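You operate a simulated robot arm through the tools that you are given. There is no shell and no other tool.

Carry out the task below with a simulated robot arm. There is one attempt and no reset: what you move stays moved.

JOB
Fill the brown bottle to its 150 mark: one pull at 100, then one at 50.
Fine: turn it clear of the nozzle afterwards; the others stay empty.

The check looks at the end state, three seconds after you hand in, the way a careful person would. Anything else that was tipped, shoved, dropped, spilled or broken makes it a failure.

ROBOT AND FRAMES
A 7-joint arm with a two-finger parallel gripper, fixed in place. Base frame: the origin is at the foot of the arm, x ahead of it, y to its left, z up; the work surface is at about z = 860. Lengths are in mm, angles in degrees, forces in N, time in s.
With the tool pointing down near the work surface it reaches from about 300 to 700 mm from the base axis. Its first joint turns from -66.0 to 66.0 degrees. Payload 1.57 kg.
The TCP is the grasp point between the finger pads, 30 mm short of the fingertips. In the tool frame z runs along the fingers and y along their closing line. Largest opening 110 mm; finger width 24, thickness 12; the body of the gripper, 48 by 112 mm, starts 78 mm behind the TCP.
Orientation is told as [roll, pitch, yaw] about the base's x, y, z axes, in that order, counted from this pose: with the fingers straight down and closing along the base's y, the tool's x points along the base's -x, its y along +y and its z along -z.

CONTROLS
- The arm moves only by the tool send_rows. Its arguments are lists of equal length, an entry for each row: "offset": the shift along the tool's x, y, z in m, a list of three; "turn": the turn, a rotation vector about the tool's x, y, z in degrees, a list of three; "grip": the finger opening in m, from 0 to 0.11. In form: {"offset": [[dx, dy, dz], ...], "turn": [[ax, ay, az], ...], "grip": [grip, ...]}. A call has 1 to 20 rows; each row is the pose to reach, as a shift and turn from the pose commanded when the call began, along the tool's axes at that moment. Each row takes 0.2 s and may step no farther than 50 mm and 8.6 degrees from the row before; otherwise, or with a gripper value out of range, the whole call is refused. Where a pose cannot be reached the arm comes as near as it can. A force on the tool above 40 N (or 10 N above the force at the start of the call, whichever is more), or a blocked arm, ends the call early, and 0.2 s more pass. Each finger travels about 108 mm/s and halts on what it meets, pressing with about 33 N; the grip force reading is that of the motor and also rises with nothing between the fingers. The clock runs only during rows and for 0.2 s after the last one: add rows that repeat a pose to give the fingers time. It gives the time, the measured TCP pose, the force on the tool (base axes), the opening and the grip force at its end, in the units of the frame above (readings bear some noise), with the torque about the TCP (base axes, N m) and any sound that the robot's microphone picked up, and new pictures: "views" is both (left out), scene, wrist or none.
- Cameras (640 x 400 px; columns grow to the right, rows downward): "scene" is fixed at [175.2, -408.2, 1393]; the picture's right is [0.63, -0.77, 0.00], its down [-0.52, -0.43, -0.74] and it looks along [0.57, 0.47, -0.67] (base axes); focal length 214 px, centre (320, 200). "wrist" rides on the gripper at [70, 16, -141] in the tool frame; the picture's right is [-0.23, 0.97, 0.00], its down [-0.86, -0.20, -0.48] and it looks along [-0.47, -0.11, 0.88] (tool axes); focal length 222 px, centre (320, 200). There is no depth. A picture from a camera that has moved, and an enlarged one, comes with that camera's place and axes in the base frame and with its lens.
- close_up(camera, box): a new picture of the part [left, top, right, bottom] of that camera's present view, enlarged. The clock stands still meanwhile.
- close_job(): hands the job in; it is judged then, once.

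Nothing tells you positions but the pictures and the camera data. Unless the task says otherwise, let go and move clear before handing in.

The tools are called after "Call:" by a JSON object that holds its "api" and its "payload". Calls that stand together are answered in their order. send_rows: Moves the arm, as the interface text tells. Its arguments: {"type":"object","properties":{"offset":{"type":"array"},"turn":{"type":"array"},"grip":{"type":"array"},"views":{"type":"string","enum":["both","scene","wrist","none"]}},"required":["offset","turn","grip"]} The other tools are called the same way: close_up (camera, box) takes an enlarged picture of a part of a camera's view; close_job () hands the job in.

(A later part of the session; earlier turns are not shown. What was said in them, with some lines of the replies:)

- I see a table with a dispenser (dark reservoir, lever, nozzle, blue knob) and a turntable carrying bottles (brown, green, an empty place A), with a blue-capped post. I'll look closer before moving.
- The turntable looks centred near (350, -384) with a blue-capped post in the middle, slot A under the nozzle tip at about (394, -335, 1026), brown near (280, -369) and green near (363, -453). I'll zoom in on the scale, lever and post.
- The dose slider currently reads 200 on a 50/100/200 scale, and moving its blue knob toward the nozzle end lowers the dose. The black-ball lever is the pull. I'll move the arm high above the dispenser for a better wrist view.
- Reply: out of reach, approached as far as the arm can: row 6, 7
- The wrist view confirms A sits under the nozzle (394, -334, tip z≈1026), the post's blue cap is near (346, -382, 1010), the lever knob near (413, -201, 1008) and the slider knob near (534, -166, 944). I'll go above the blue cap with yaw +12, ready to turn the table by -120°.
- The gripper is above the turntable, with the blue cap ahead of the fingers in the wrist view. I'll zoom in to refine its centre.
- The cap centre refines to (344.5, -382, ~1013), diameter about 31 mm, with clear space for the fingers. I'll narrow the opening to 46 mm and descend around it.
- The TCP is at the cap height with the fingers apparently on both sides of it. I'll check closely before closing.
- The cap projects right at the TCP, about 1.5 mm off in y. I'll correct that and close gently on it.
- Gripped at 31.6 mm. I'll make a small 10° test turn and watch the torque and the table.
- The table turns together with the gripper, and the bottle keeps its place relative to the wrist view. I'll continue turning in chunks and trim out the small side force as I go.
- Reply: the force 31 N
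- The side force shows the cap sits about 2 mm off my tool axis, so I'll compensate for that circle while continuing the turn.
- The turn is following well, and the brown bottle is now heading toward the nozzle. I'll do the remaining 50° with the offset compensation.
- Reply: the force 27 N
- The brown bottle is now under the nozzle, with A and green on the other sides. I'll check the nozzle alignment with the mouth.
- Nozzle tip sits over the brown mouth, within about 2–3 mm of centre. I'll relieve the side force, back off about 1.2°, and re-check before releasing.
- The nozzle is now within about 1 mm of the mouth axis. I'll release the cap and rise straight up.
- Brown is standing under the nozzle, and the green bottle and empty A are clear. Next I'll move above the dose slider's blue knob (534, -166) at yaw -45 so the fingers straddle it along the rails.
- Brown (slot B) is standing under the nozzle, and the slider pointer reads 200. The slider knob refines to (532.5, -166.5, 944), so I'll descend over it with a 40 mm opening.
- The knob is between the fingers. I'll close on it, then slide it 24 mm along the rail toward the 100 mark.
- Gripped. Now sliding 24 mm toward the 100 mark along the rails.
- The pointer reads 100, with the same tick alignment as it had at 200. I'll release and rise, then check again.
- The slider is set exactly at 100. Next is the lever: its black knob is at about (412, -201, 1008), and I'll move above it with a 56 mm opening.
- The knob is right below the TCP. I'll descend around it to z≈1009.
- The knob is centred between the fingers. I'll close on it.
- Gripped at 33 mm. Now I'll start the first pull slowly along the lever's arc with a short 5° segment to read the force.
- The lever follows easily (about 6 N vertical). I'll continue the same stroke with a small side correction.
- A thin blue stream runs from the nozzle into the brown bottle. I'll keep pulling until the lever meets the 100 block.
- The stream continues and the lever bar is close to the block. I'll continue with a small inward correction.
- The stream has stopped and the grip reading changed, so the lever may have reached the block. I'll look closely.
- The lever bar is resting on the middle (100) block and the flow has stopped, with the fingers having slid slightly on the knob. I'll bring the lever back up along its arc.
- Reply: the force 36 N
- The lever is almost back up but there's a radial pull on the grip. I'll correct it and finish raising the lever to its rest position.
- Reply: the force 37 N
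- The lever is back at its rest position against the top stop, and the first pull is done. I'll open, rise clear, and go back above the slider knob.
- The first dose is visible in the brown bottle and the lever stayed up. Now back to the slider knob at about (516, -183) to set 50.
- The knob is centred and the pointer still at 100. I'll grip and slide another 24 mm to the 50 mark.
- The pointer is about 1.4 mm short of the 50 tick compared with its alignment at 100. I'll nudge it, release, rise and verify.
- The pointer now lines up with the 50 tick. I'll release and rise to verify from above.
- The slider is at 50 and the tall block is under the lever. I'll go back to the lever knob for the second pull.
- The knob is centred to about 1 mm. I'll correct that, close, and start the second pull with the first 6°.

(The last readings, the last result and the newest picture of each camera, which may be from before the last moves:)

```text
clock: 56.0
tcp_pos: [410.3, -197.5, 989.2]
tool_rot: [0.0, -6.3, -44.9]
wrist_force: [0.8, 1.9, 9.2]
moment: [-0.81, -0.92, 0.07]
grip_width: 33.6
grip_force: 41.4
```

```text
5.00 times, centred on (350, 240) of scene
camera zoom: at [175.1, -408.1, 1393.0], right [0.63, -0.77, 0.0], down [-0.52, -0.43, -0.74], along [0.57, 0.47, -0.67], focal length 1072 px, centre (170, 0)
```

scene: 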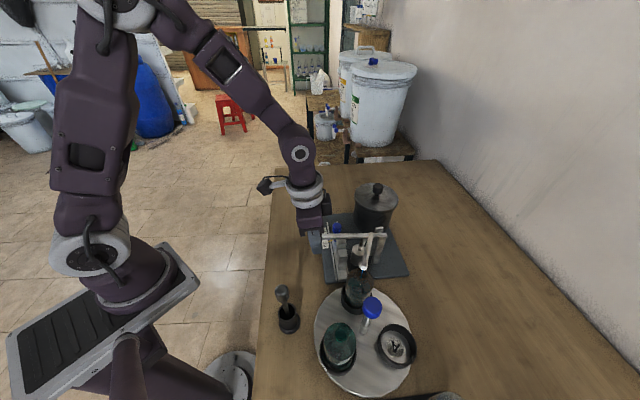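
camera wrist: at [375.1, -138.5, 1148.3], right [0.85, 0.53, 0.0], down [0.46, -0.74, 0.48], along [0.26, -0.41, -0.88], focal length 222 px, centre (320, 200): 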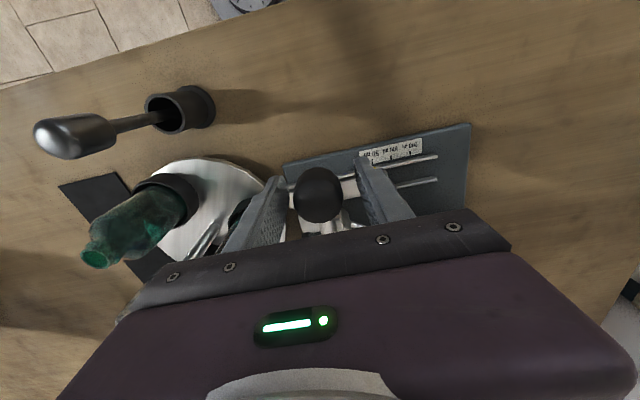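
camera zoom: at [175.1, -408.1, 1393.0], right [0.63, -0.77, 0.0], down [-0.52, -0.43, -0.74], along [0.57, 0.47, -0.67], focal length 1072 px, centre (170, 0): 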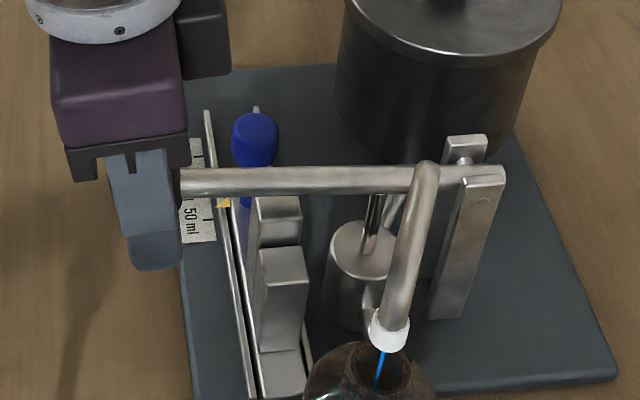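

The stream is running into brown and the bar is nearing the tall block. I'll continue 5° more in small steps.

Call:
{"api": "send_rows", "payload": {"offset": [[0.0006, 0.0001, 0.00293], [0.0012, 0.0001, 0.00587], [0.0017, 0.0001, 0.00883], [0.0021, 0.0001, 0.01179], [0.0025, 0.0001, 0.01476]], "turn": [[0, -1, 0], [0, -2, 0], [0, -3, 0], [0, -4, 0], [0, -5, 0]], "grip": [0.025, 0.025, 0.025, 0.025, 0.025], "views": "scene"}}

Call:
{"api": "close_up", "payload": {"camera": "scene", "box": [310, 200, 390, 280]}}

Call:
{"api": "close_up", "payload": {"camera": "wrist", "box": [220, 80, 430, 230]}}

```text
clock: 57.2
tcp_pos: [410.9, -199.1, 975.1]
tool_rot: [0.0, -11.3, -44.9]
wrist_force: [9.4, -8.6, 3.4]
moment: [-0.2, -0.29, -0.12]
grip_width: 33.4
grip_force: 40.4
```

scene: 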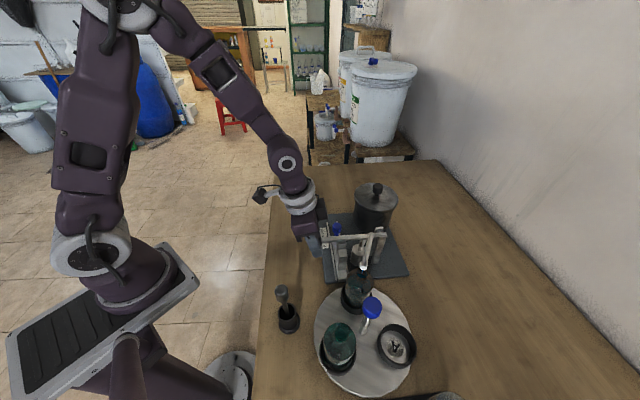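

```text
5.00 times, centred on (350, 240) of scene
camera zoom: at [175.3, -408.4, 1392.9], right [0.63, -0.77, 0.0], down [-0.52, -0.43, -0.74], along [0.57, 0.47, -0.67], focal length 1072 px, centre (170, 0)
```

zoom: 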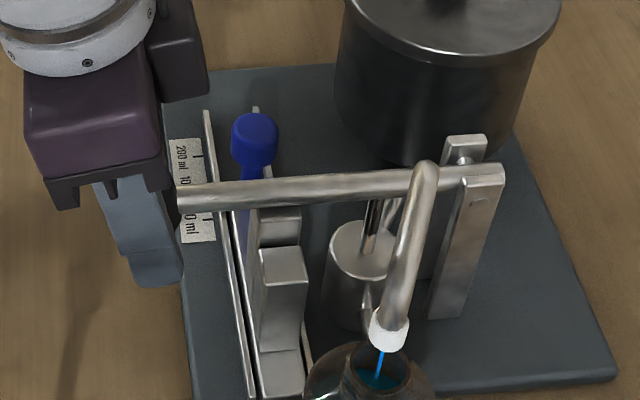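

```text
2.67 times, centred on (325, 155) of wrist
camera zoom: at [353.7, -118.8, 1101.0], right [0.85, 0.53, 0.04], down [0.39, -0.67, 0.64], along [0.37, -0.52, -0.77], focal length 592 px, centre (307, 320)
```

zoom: 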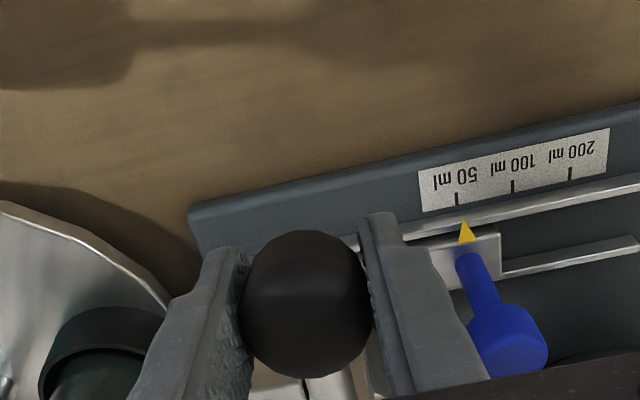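

The stream is still running and the bar is right at the tall block. I'll press on a little further to be sure it bottoms out.

Call:
{"api": "send_rows", "payload": {"offset": [[0.0, 0.0, 0.00293], [0.0006, 0.0, 0.00587], [0.0011, 0.0, 0.00883]], "turn": [[0, -1, 0], [0, -2, 0], [0, -3, 0]], "grip": [0.025, 0.025, 0.025], "views": "scene"}}

Call:
{"api": "close_up", "payload": {"camera": "scene", "box": [310, 200, 390, 280]}}

Call:
{"api": "close_up", "payload": {"camera": "wrist", "box": [220, 80, 430, 230]}}

```text
clock: 58.0
tcp_pos: [410.2, -197.8, 967.1]
tool_rot: [0.1, -14.3, -45.0]
wrist_force: [-1.9, -6.6, 36.7]
moment: [0.07, 0.1, 0.02]
grip_width: 33.2
grip_force: 41.7
```

scene: 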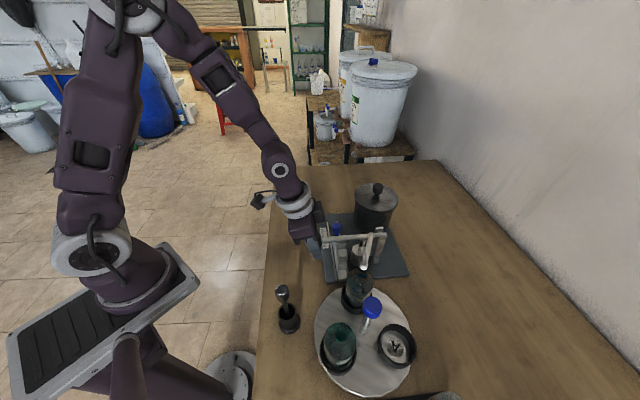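

```text
5.00 times, centred on (350, 240) of scene
camera zoom: at [174.6, -408.2, 1393.1], right [0.63, -0.77, 0.0], down [-0.52, -0.43, -0.74], along [0.57, 0.47, -0.67], focal length 1072 px, centre (170, 0)
```

zoom: 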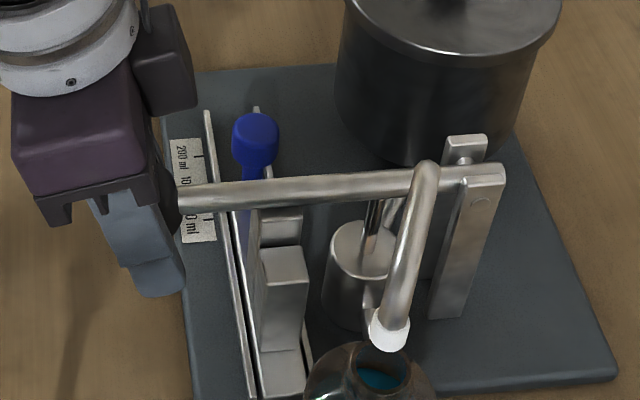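

```text
2.67 times, centred on (325, 155) of wrist
camera zoom: at [348.9, -114.0, 1087.1], right [0.84, 0.53, 0.06], down [0.36, -0.64, 0.68], along [0.4, -0.55, -0.74], focal length 592 px, centre (307, 320)
```

zoom: 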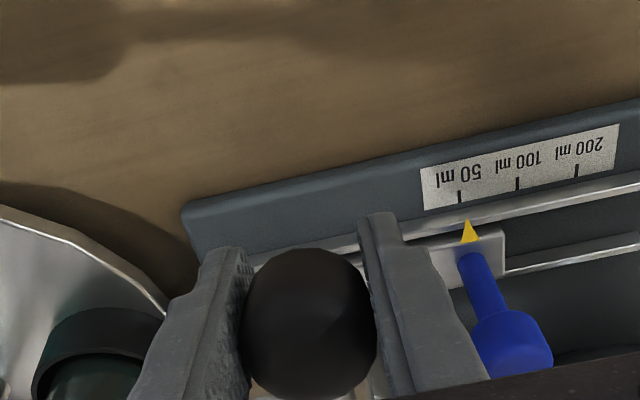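

Second pull bottomed out (36 N upward) and the stream stopped. I'll bring the lever back up along the arc.

Call:
{"api": "send_rows", "payload": {"offset": [[-0.0014, 0, -0.0058], [-0.00305, 0, -0.0115], [-0.0049, 0, -0.01715], [-0.0069, 0, -0.0227], [-0.0091, 0, -0.0282], [-0.0103, 0, -0.0309]], "turn": [[0, 2, 0], [0, 4, 0], [0, 6, 0], [0, 8, 0], [0, 10, 0], [0, 11, 0]], "grip": [0.025, 0.025, 0.025, 0.025, 0.025, 0.025], "views": "scene"}}

Call:
{"api": "close_up", "payload": {"camera": "scene", "box": [310, 200, 390, 280]}}

```text
clock: 59.4
tcp_pos: [412.2, -198.8, 998.0]
tool_rot: [0.0, -3.0, -44.9]
wrist_force: [-4.3, 5.1, -4.3]
moment: [0.63, 0.64, -0.05]
grip_width: 33.3
grip_force: 41.1
```

scene: 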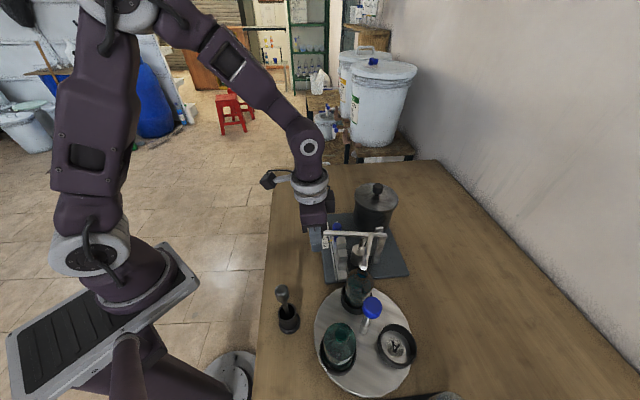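

```text
5.00 times, centred on (350, 240) of scene
camera zoom: at [175.1, -408.1, 1393.0], right [0.63, -0.77, 0.0], down [-0.52, -0.43, -0.74], along [0.57, 0.47, -0.67], focal length 1072 px, centre (170, 0)
```

zoom: 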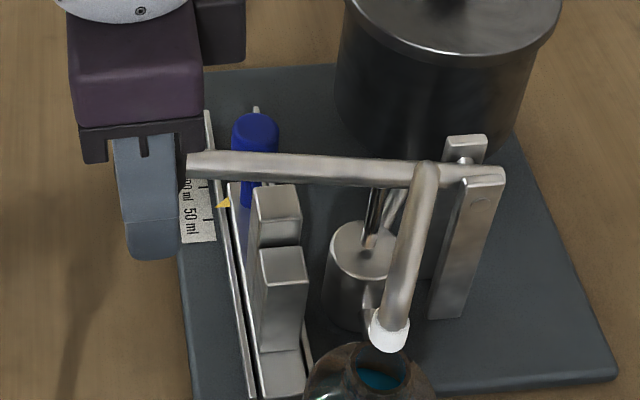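

Almost at rest. I'll finish raising it to the top stop.

Call:
{"api": "send_rows", "payload": {"offset": [[-0.0005, 0, -0.0029], [-0.0012, 0, -0.0058]], "turn": [[0, 1, 0], [0, 2, 0]], "grip": [0.025, 0.025], "views": "scene"}}

Call:
{"api": "close_up", "payload": {"camera": "scene", "box": [310, 200, 390, 280]}}

```text
clock: 60.0
tcp_pos: [410.6, -198.8, 1002.6]
tool_rot: [0.0, -0.9, -45.0]
wrist_force: [-8.8, 3.4, -36.5]
moment: [0.04, 0.01, -0.02]
grip_width: 33.7
grip_force: 40.8
```

scene: 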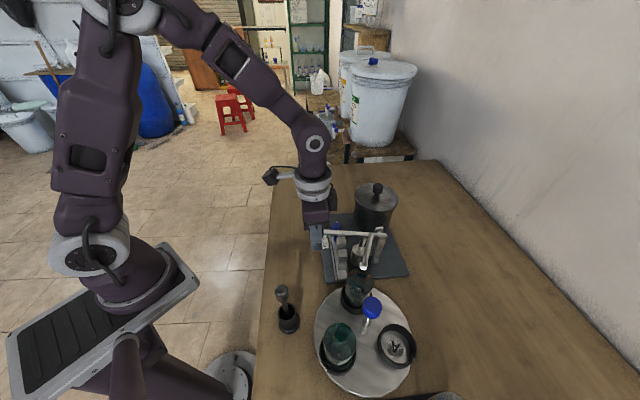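

```text
5.00 times, centred on (350, 240) of scene
camera zoom: at [175.4, -408.3, 1392.9], right [0.63, -0.77, 0.0], down [-0.52, -0.43, -0.74], along [0.57, 0.47, -0.67], focal length 1072 px, centre (170, 0)
```

zoom: 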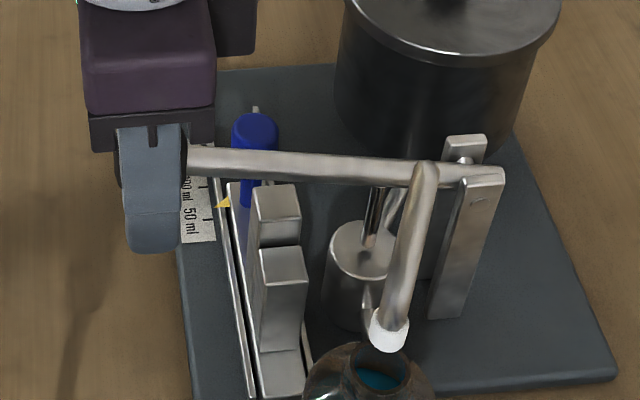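

At rest against the top stop again. I'll release the lever and rise clear.

Call:
{"api": "send_rows", "payload": {"offset": [[0, 0, 0], [0, 0, 0], [0, 0, 0], [-0.0002, 0, -0.01], [-0.0005, 0, -0.03], [-0.001, 0, -0.06], [-0.0016, 0, -0.1], [-0.0024, 0, -0.15], [-0.0024, 0, -0.15]], "turn": [[0, 0, 0], [0, 0, 0], [0, 0, 0], [0, 0.2, 0], [0, 0.4, 0], [0, 0.6, 0], [0, 0.9, 0], [0, 0.9, 0], [0, 0.9, 0]], "grip": [0.045, 0.056, 0.056, 0.056, 0.056, 0.056, 0.056, 0.056, 0.056]}}

Call:
{"api": "close_up", "payload": {"camera": "scene", "box": [320, 250, 400, 330]}}

Call:
{"api": "close_up", "payload": {"camera": "scene", "box": [290, 190, 430, 390]}}

```text
clock: 62.0
tcp_pos: [410.3, -200.1, 1154.9]
tool_rot: [0.1, -0.3, -45.1]
wrist_force: [-0.7, -1.1, 0.3]
moment: [-0.01, -0.01, -0.01]
grip_width: 55.8
grip_force: 0.1
camera wrist: at [371.9, -137.5, 1297.0], right [0.85, 0.53, 0.0], down [0.46, -0.74, 0.48], along [0.26, -0.41, -0.88], focal length 222 px, centre (320, 200)
```

scene: 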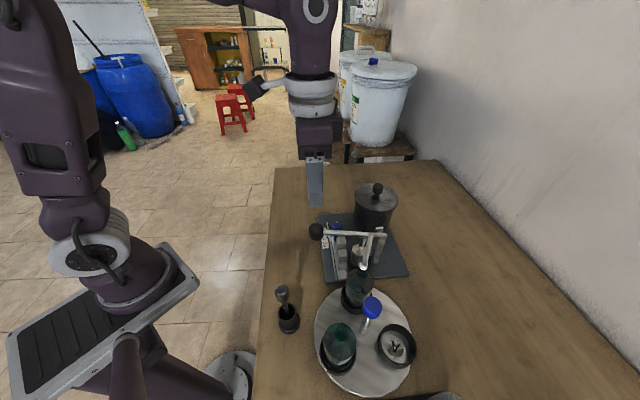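
wrist: 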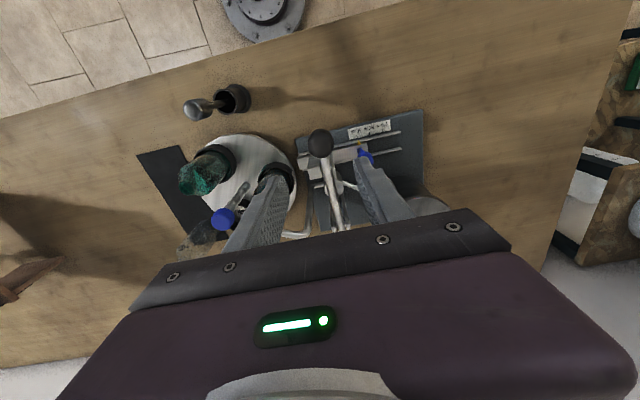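

```text
5.00 times, centred on (360, 290) of scene
camera zoom: at [175.1, -408.2, 1393.0], right [0.63, -0.77, 0.0], down [-0.52, -0.43, -0.74], along [0.57, 0.47, -0.67], focal length 1072 px, centre (120, -250)
```

zoom: 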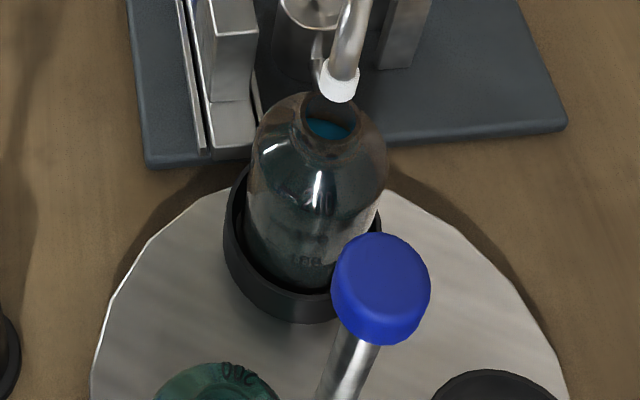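

```text
2.00 times, centred on (360, 290) of scene
camera zoom: at [175.1, -408.2, 1393.0], right [0.63, -0.77, 0.0], down [-0.52, -0.43, -0.74], along [0.57, 0.47, -0.67], focal length 429 px, centre (240, 20)
```

zoom: 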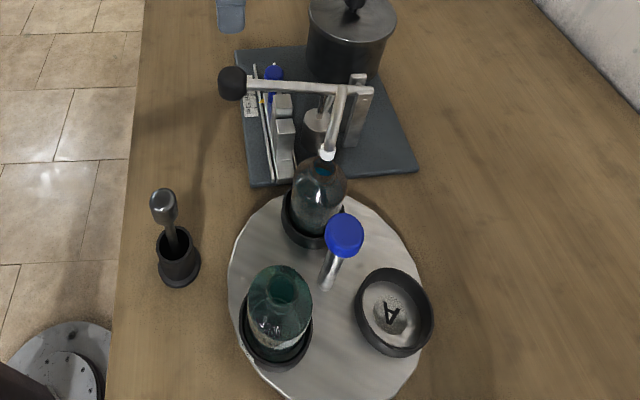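

Both doses are in the brown bottle, nothing spilled, and the lever is at rest. Now I'll return above the blue post cap (centre refined to about (347.2, -381.6)) to turn brown clear of the nozzle.

Call:
{"api": "send_rows", "payload": {"offset": [[-0.0084, -0.0173, 0], [-0.0167, -0.0346, 0], [-0.0251, -0.0519, 0], [-0.0335, -0.0692, 0], [-0.0419, -0.0865, 0], [-0.0502, -0.1037, 0], [-0.0586, -0.121, 0], [-0.067, -0.1383, 0], [-0.0753, -0.1556, 0], [-0.0837, -0.1729, 0], [-0.0837, -0.1729, 0]], "turn": [[0, 0, 6], [0, 0, 12], [0, 0, 18], [0, 0, 24], [0, 0, 31], [0, 0, 38], [0, 0, 45], [0, 0, 51], [0, 0, 57], [0, 0, 62], [0, 0, 62]], "grip": [0.05, 0.046, 0.046, 0.046, 0.046, 0.046, 0.046, 0.046, 0.046, 0.046, 0.046], "views": "wrist"}}

Call:
{"api": "close_up", "payload": {"camera": "wrist", "box": [240, 40, 400, 200]}}

```text
clock: 64.4
tcp_pos: [347.4, -381.7, 1155.0]
tool_rot: [0.3, -0.1, -107.0]
wrist_force: [-0.1, -1.0, -0.2]
moment: [-0.03, -0.01, -0.01]
grip_width: 46.0
grip_force: 0.1
camera wrist: at [382.4, -319.3, 1297.0], right [0.86, -0.5, 0.01], down [-0.44, -0.76, 0.48], along [-0.24, -0.42, -0.88], focal length 222 px, centre (320, 200)
```

wrist: 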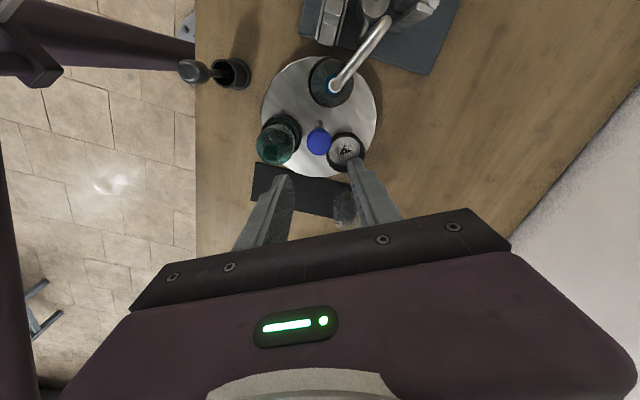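

```text
2.50 times, centred on (320, 120) of wrist
camera zoom: at [382.4, -319.3, 1297.0], right [0.86, -0.5, 0.01], down [-0.44, -0.76, 0.48], along [-0.24, -0.42, -0.88], focal length 555 px, centre (320, 400)
```

zoom: 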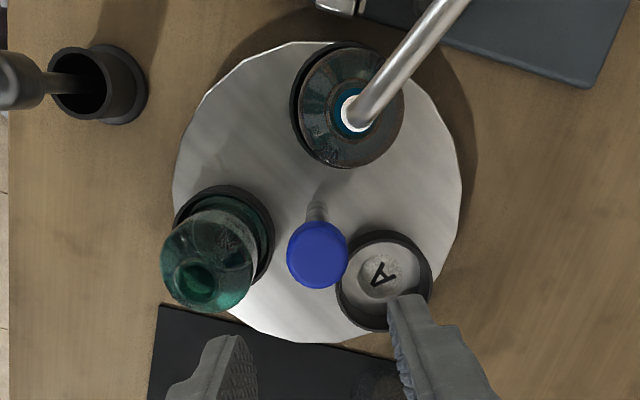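

Cap is directly below; descending around it with the 46 mm opening.

Call:
{"api": "send_rows", "payload": {"offset": [[0, 0, 0.025], [0, 0, 0.05], [0, 0, 0.075], [0, 0, 0.1], [0, 0, 0.12], [0, 0, 0.135], [0, 0, 0.1455], [0, 0, 0.1455]], "turn": [[0, 0, 0], [0, 0, 0], [0, 0, 0], [0, 0, 0], [0, 0, 0], [0, 0, 0], [0, 0, 0], [0, 0, 0]], "grip": [0.046, 0.046, 0.046, 0.046, 0.046, 0.046, 0.046, 0.046], "views": "wrist"}}

Call:
{"api": "close_up", "payload": {"camera": "wrist", "box": [210, 100, 430, 250]}}

Call:
{"api": "close_up", "payload": {"camera": "wrist", "box": [280, 30, 420, 150]}}

```text
clock: 66.2
tcp_pos: [349.2, -382.6, 1008.2]
tool_rot: [0.4, -0.1, -107.0]
wrist_force: [-0.3, 0.4, 0.3]
moment: [0.01, -0.02, 0.0]
grip_width: 46.1
grip_force: 0.0
camera wrist: at [384.1, -319.4, 1150.7], right [0.87, -0.5, 0.0], down [-0.44, -0.76, 0.48], along [-0.24, -0.42, -0.88], focal length 222 px, centre (320, 200)
```

wrist: 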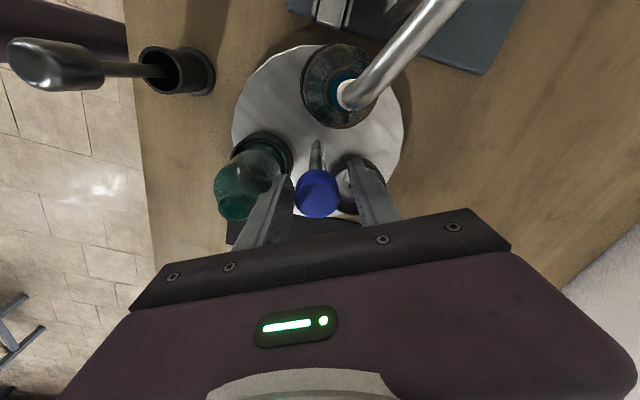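

```text
2.67 times, centred on (320, 175) of wrist
camera zoom: at [384.1, -319.4, 1150.7], right [0.87, -0.5, 0.0], down [-0.44, -0.76, 0.48], along [-0.24, -0.42, -0.88], focal length 592 px, centre (320, 267)
```

zoom: 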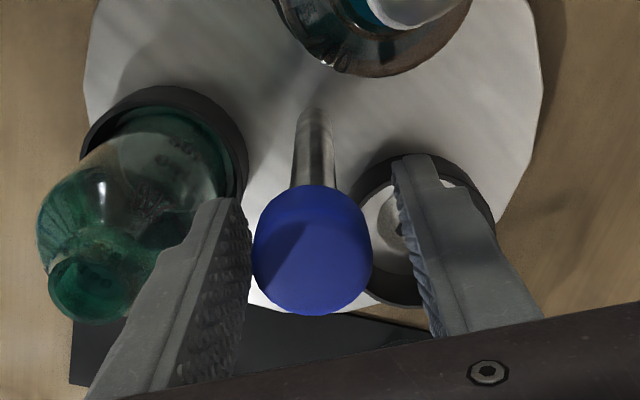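

```text
3.33 times, centred on (350, 90) of wrist
camera zoom: at [384.1, -319.4, 1150.7], right [0.87, -0.5, 0.0], down [-0.44, -0.76, 0.48], along [-0.24, -0.42, -0.88], focal length 740 px, centre (220, 567)
```

zoom: 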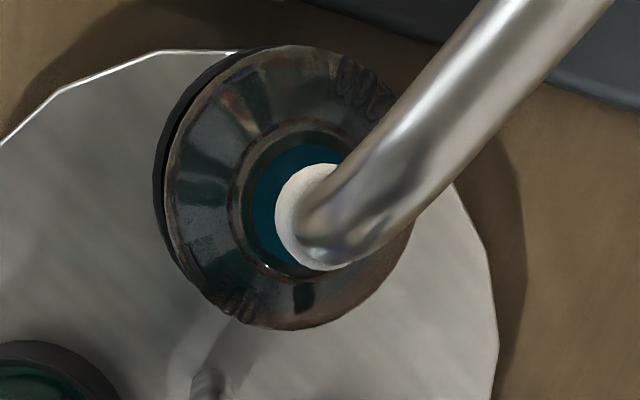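

The cap sits about 2 mm off along the closing line. I'll shift by that amount and close.

Call:
{"api": "send_rows", "payload": {"offset": [[0, -0.0015, 0], [0, -0.0021, 0], [0, -0.0021, 0], [0, -0.0021, 0], [0, -0.0021, 0]], "turn": [[0, 0, 0], [0, 0, 0], [0, 0, 0], [0, 0, 0], [0, 0, 0]], "grip": [0.046, 0.046, 0.036, 0.02, 0.02], "views": "none"}}

```text
clock: 67.4
tcp_pos: [347.8, -380.6, 1010.0]
tool_rot: [0.2, -0.1, -107.0]
wrist_force: [-8.3, 3.6, 2.3]
moment: [0.29, 0.52, 0.02]
grip_width: 31.8
grip_force: 40.1
```

Gripped. I'll turn +30° (counter-clockwise) gently first and check the forces.

Call:
{"api": "send_rows", "payload": {"offset": [[0, -0.0004, 0], [0, -0.0004, 0], [0, -0.0004, 0], [0, -0.0004, 0], [0, -0.0004, 0], [0, -0.0004, 0], [0, -0.0004, 0], [0, -0.0004, 0], [0, -0.0004, 0], [0, -0.0004, 0], [0, -0.0004, 0]], "turn": [[0, 0, -1], [0, 0, -3], [0, 0, -6], [0, 0, -9], [0, 0, -12.5], [0, 0, -16], [0, 0, -19.5], [0, 0, -23], [0, 0, -26.5], [0, 0, -29], [0, 0, -30]], "grip": [0.02, 0.02, 0.02, 0.02, 0.02, 0.02, 0.02, 0.02, 0.02, 0.02, 0.02], "views": "wrist"}}

```text
clock: 69.8
tcp_pos: [347.0, -380.4, 1009.2]
tool_rot: [0.1, -0.1, -77.0]
wrist_force: [-20.5, 5.6, -1.6]
moment: [1.05, 0.67, -0.04]
grip_width: 31.9
grip_force: 40.7
camera wrist: at [346.0, -309.0, 1151.2], right [1.0, 0.0, 0.0], down [0.0, -0.88, 0.48], along [0.0, -0.48, -0.88], focal length 222 px, centre (320, 200)
```

wrist: 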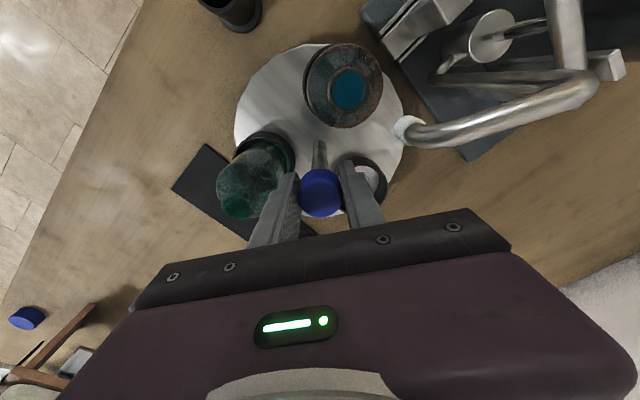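

The table turns smoothly and brown is already leaving the nozzle. I'll continue with offset compensation.

Call:
{"api": "send_rows", "payload": {"offset": [[0.0005, -0.0008, 0], [0.0005, -0.001, 0], [0.0005, -0.0011, 0], [0.00048, -0.0012, 0], [0.00046, -0.0013, 0], [0.00044, -0.0014, 0], [0.00042, -0.00155, 0], [0.0004, -0.0017, 0], [0.0004, -0.0018, 0], [0.00039, -0.0019, 0], [0.00039, -0.0019, 0]], "turn": [[0, 0, 0], [0, 0, -2], [0, 0, -5], [0, 0, -8.5], [0, 0, -12], [0, 0, -15.5], [0, 0, -19], [0, 0, -22.5], [0, 0, -26], [0, 0, -29], [0, 0, -30]], "grip": [0.02, 0.02, 0.02, 0.02, 0.02, 0.02, 0.02, 0.02, 0.02, 0.02, 0.02], "views": "wrist"}}

```text
clock: 72.2
tcp_pos: [346.1, -382.1, 1009.4]
tool_rot: [0.1, -0.5, -46.9]
wrist_force: [2.4, 6.7, -1.4]
moment: [-0.57, -0.35, 0.01]
grip_width: 31.6
grip_force: 40.2
camera wrist: at [309.2, -318.6, 1151.0], right [0.87, 0.5, 0.0], down [0.44, -0.76, 0.48], along [0.24, -0.42, -0.88], focal length 222 px, centre (320, 200)
```

wrist: 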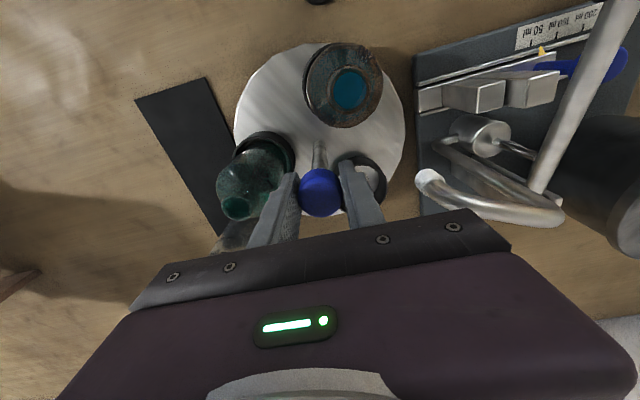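

Halfway, with low forces. I'll do the remaining 60° so brown ends far from the nozzle and only the empty slot A is under it.

Call:
{"api": "send_rows", "payload": {"offset": [[0.00015, 0.0003, 0], [0.00014, 0.0002, 0], [0.00013, 0.0001, 0], [0.00012, 0.0, 0], [0.0001, -0.0001, 0], [9e-05, -0.0002, 0], [8e-05, -0.0003, 0], [7e-05, -0.0004, 0], [6e-05, -0.0005, 0], [5e-05, -0.00064, 0], [0.0, -0.00072, 0], [-6e-05, -0.0008, 0], [-0.00012, -0.0009, 0], [-0.00018, -0.00098, 0], [-0.00025, -0.00106, 0], [-0.00032, -0.00115, 0], [-0.0004, -0.00125, 0], [-0.00047, -0.00135, 0], [-0.00053, -0.00145, 0], [-0.00053, -0.00145, 0]], "turn": [[0, 0, -1], [0, 0, -3], [0, 0, -6], [0, 0, -9.5], [0, 0, -13], [0, 0, -16.5], [0, 0, -20], [0, 0, -23.5], [0, 0, -27], [0, 0, -30.5], [0, 0, -34], [0, 0, -37.5], [0, 0, -41], [0, 0, -44.5], [0, 0, -48], [0, 0, -51.5], [0, 0, -55], [0, 0, -58], [0, 0, -60], [0, 0, -60]], "grip": [0.02, 0.02, 0.02, 0.02, 0.02, 0.02, 0.02, 0.02, 0.02, 0.02, 0.02, 0.02, 0.02, 0.02, 0.02, 0.02, 0.02, 0.02, 0.02, 0.02]}}

```text
clock: 76.4
tcp_pos: [345.6, -381.7, 1009.4]
tool_rot: [-0.3, -0.2, 13.1]
wrist_force: [15.8, 7.0, 13.6]
moment: [0.31, 0.79, 0.07]
grip_width: 32.0
grip_force: 40.5
camera wrist: at [273.3, -381.4, 1151.0], right [0.0, 1.0, 0.0], down [0.88, 0.0, 0.48], along [0.48, 0.0, -0.88], focal length 222 px, centre (320, 200)
```

scene: 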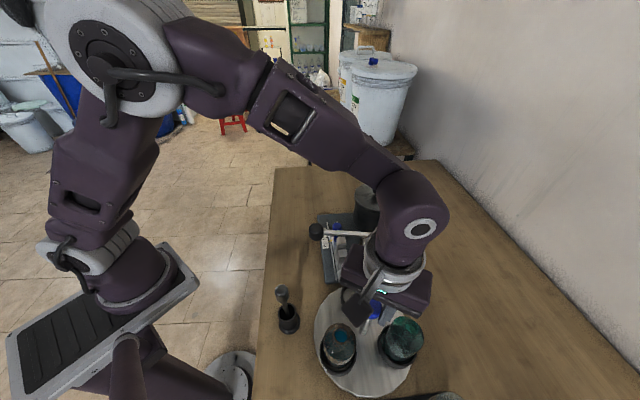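
wrist: 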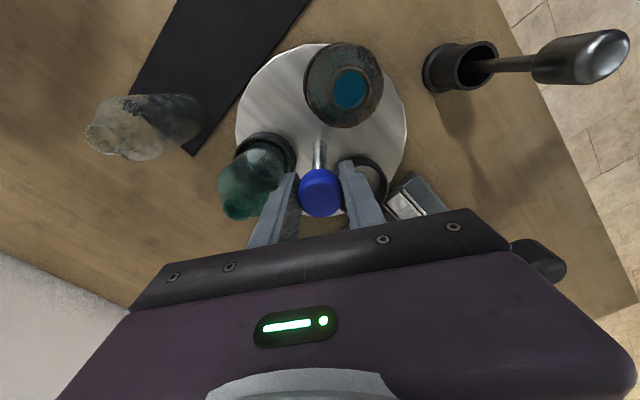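

Brown is back on the far side of the nozzle, upright and holding blue liquid. I'll relieve the residual force, release the cap and rise straight up.

Call:
{"api": "send_rows", "payload": {"offset": [[-0.0004, 0.0001, -0.0003], [-0.0007, 0.0002, -0.0005], [-0.0007, 0.0002, -0.0005], [-0.0007, 0.0002, -0.0005], [-0.0007, 0.0002, -0.0005], [-0.0007, 0.0002, -0.01], [-0.0007, 0.0002, -0.03], [-0.0007, 0.0002, -0.06], [-0.0007, 0.0002, -0.1], [-0.0007, 0.0002, -0.15], [-0.0007, 0.0002, -0.2], [-0.0007, 0.0002, -0.2]], "turn": [[0, 0, 0], [0, 0, 0], [0, 0, 0], [0, 0, 0], [0, 0, 0], [0, 0, 0], [0, 0, 0], [0, 0, 0], [0, 0, 0], [0, 0, 0], [0, 0, 0], [0, 0, 0]], "grip": [0.02, 0.02, 0.036, 0.046, 0.046, 0.046, 0.046, 0.046, 0.046, 0.046, 0.046, 0.046]}}

Call:
{"api": "close_up", "payload": {"camera": "scene", "box": [280, 260, 440, 400]}}

Call:
{"api": "close_up", "payload": {"camera": "wrist", "box": [220, 40, 420, 190]}}

```text
clock: 79.0
tcp_pos: [348.3, -381.3, 1209.6]
tool_rot: [-0.3, -0.2, 13.0]
wrist_force: [0.4, 0.5, 0.1]
moment: [0.02, 0.01, 0.0]
grip_width: 45.8
grip_force: 0.1
camera wrist: at [276.0, -380.5, 1351.6], right [0.0, 1.0, 0.0], down [0.88, 0.0, 0.48], along [0.48, 0.0, -0.88], focal length 222 px, centre (320, 200)
```

scene: 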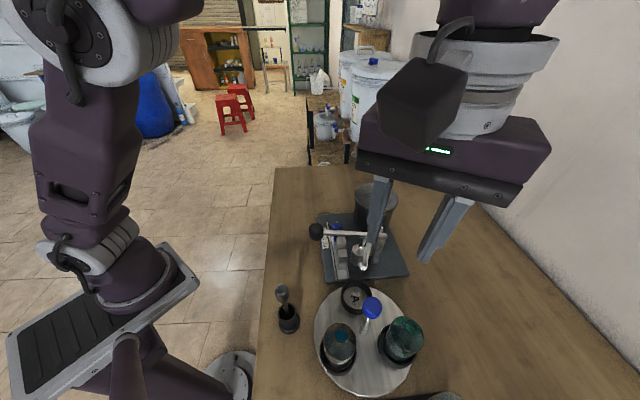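
wrist: 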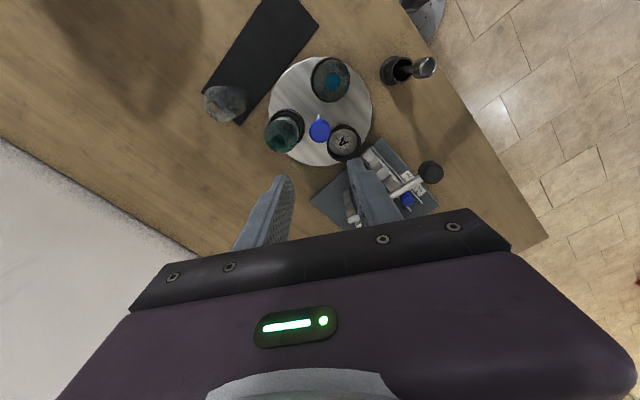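

```text
2.86 times, centred on (360, 330) of scene
camera zoom: at [175.2, -408.2, 1393.0], right [0.63, -0.77, 0.0], down [-0.52, -0.43, -0.74], along [0.57, 0.47, -0.67], focal length 613 px, centre (206, -171)
```

zoom: 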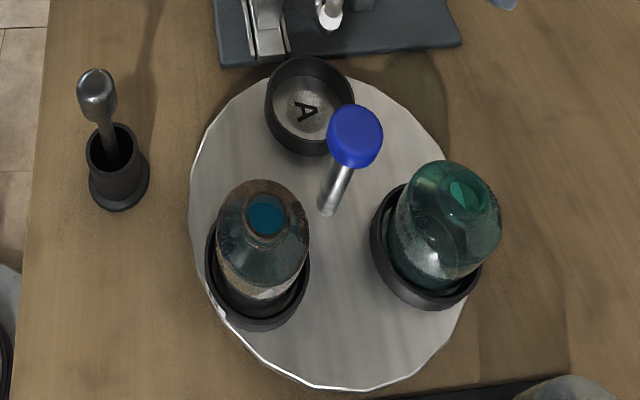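

```text
2.67 times, centred on (320, 115) of wrist
camera zoom: at [276.0, -380.5, 1351.6], right [0.0, 1.0, 0.0], down [0.88, 0.0, 0.48], along [0.48, 0.0, -0.88], focal length 592 px, centre (320, 427)
```

zoom: 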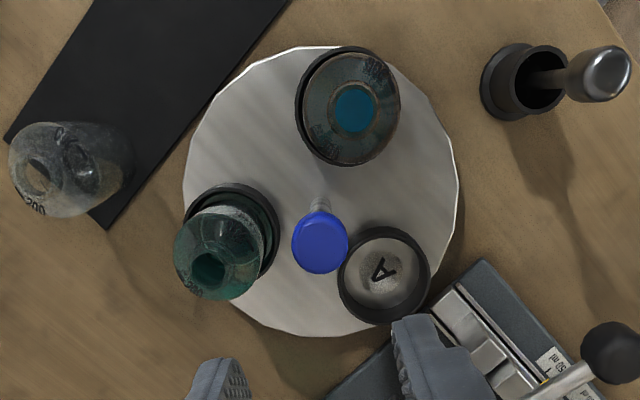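

The arrangement is as wanted: brown filled and clear of the nozzle, A empty under it, green untouched. I'll check the fill level and surroundings once more.

Call:
{"api": "close_up", "payload": {"camera": "scene", "box": [315, 310, 365, 385]}}

Call:
{"api": "close_up", "payload": {"camera": "scene", "box": [300, 190, 430, 320]}}

Call:
{"api": "close_up", "payload": {"camera": "wrist", "box": [300, 50, 365, 110]}}

```text
5.33 times, centred on (340, 348) of scene
camera zoom: at [175.2, -408.2, 1393.0], right [0.63, -0.77, 0.0], down [-0.52, -0.43, -0.74], along [0.57, 0.47, -0.67], focal length 1144 px, centre (213, -587)
```

zoom: 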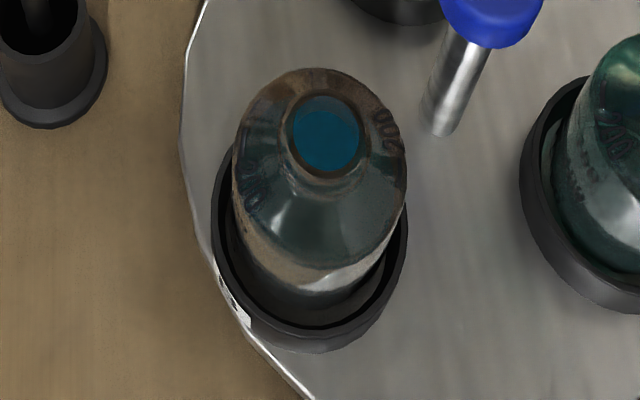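

```text
3.08 times, centred on (365, 255) of scene
camera zoom: at [175.2, -408.2, 1393.0], right [0.63, -0.77, 0.0], down [-0.52, -0.43, -0.74], along [0.57, 0.47, -0.67], focal length 660 px, centre (182, 31)
```

zoom: 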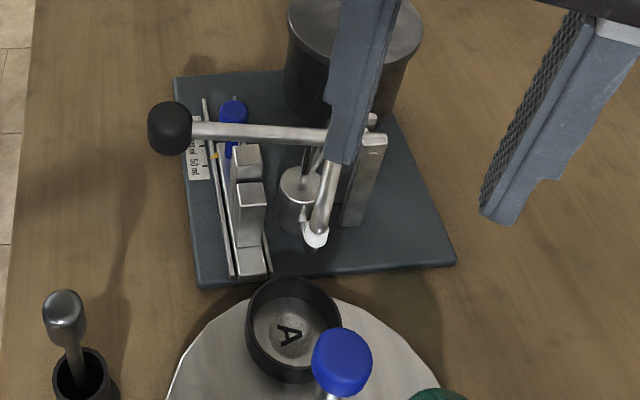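

```text
6.67 times, centred on (332, 80) of wrist
camera zoom: at [276.0, -380.5, 1351.6], right [0.0, 1.0, 0.0], down [0.88, 0.0, 0.48], along [0.48, 0.0, -0.88], focal length 1481 px, centre (237, 1000)
```

zoom: 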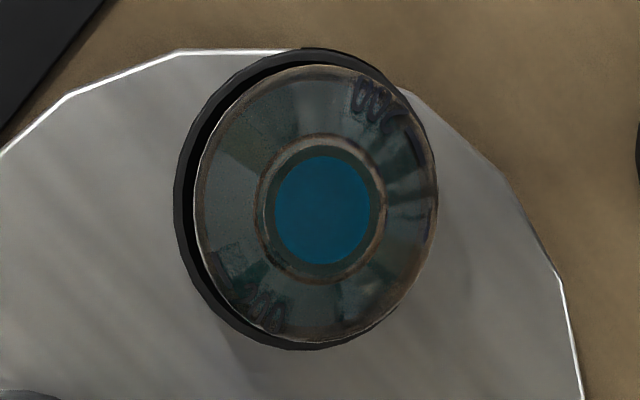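

The brown bottle has had one pull at 100 and one at 50. I couldn't read its level against the 150 mark from these views, but both pulls went down to their stop blocks. It's upright and clear of the nozzle, the other slots show no liquid, there are no visible spills, the lever is at rest and the arm is clear. I'm handing in.

Call:
{"api": "close_job", "payload": {}}

```text
The job is handed in.
```

I filled the brown bottle with one pull at 100 and one at 50, then turned it about 120° clear of the nozzle and handed the job in. I couldn't read the level against the 150 mark from the camera views. What I'm relying on is that both pulls went all the way down to their stop blocks and the flow stopped each time.

- **Other bottles:** I saw no liquid in the green bottle or slot A. The clear bottle on the mat stayed out of the way throughout. Slot A, which holds no bottle, is under the nozzle again.
- **Spills and knocks:** I saw no liquid outside the brown bottle, and nothing was tipped or shoved.
- **Dispenser:** The lever is back up at rest. I left the dose slider at 50; it was at 200 when I started.
- **Arm:** The gripper has let go and is about 200 mm above the turntable post.
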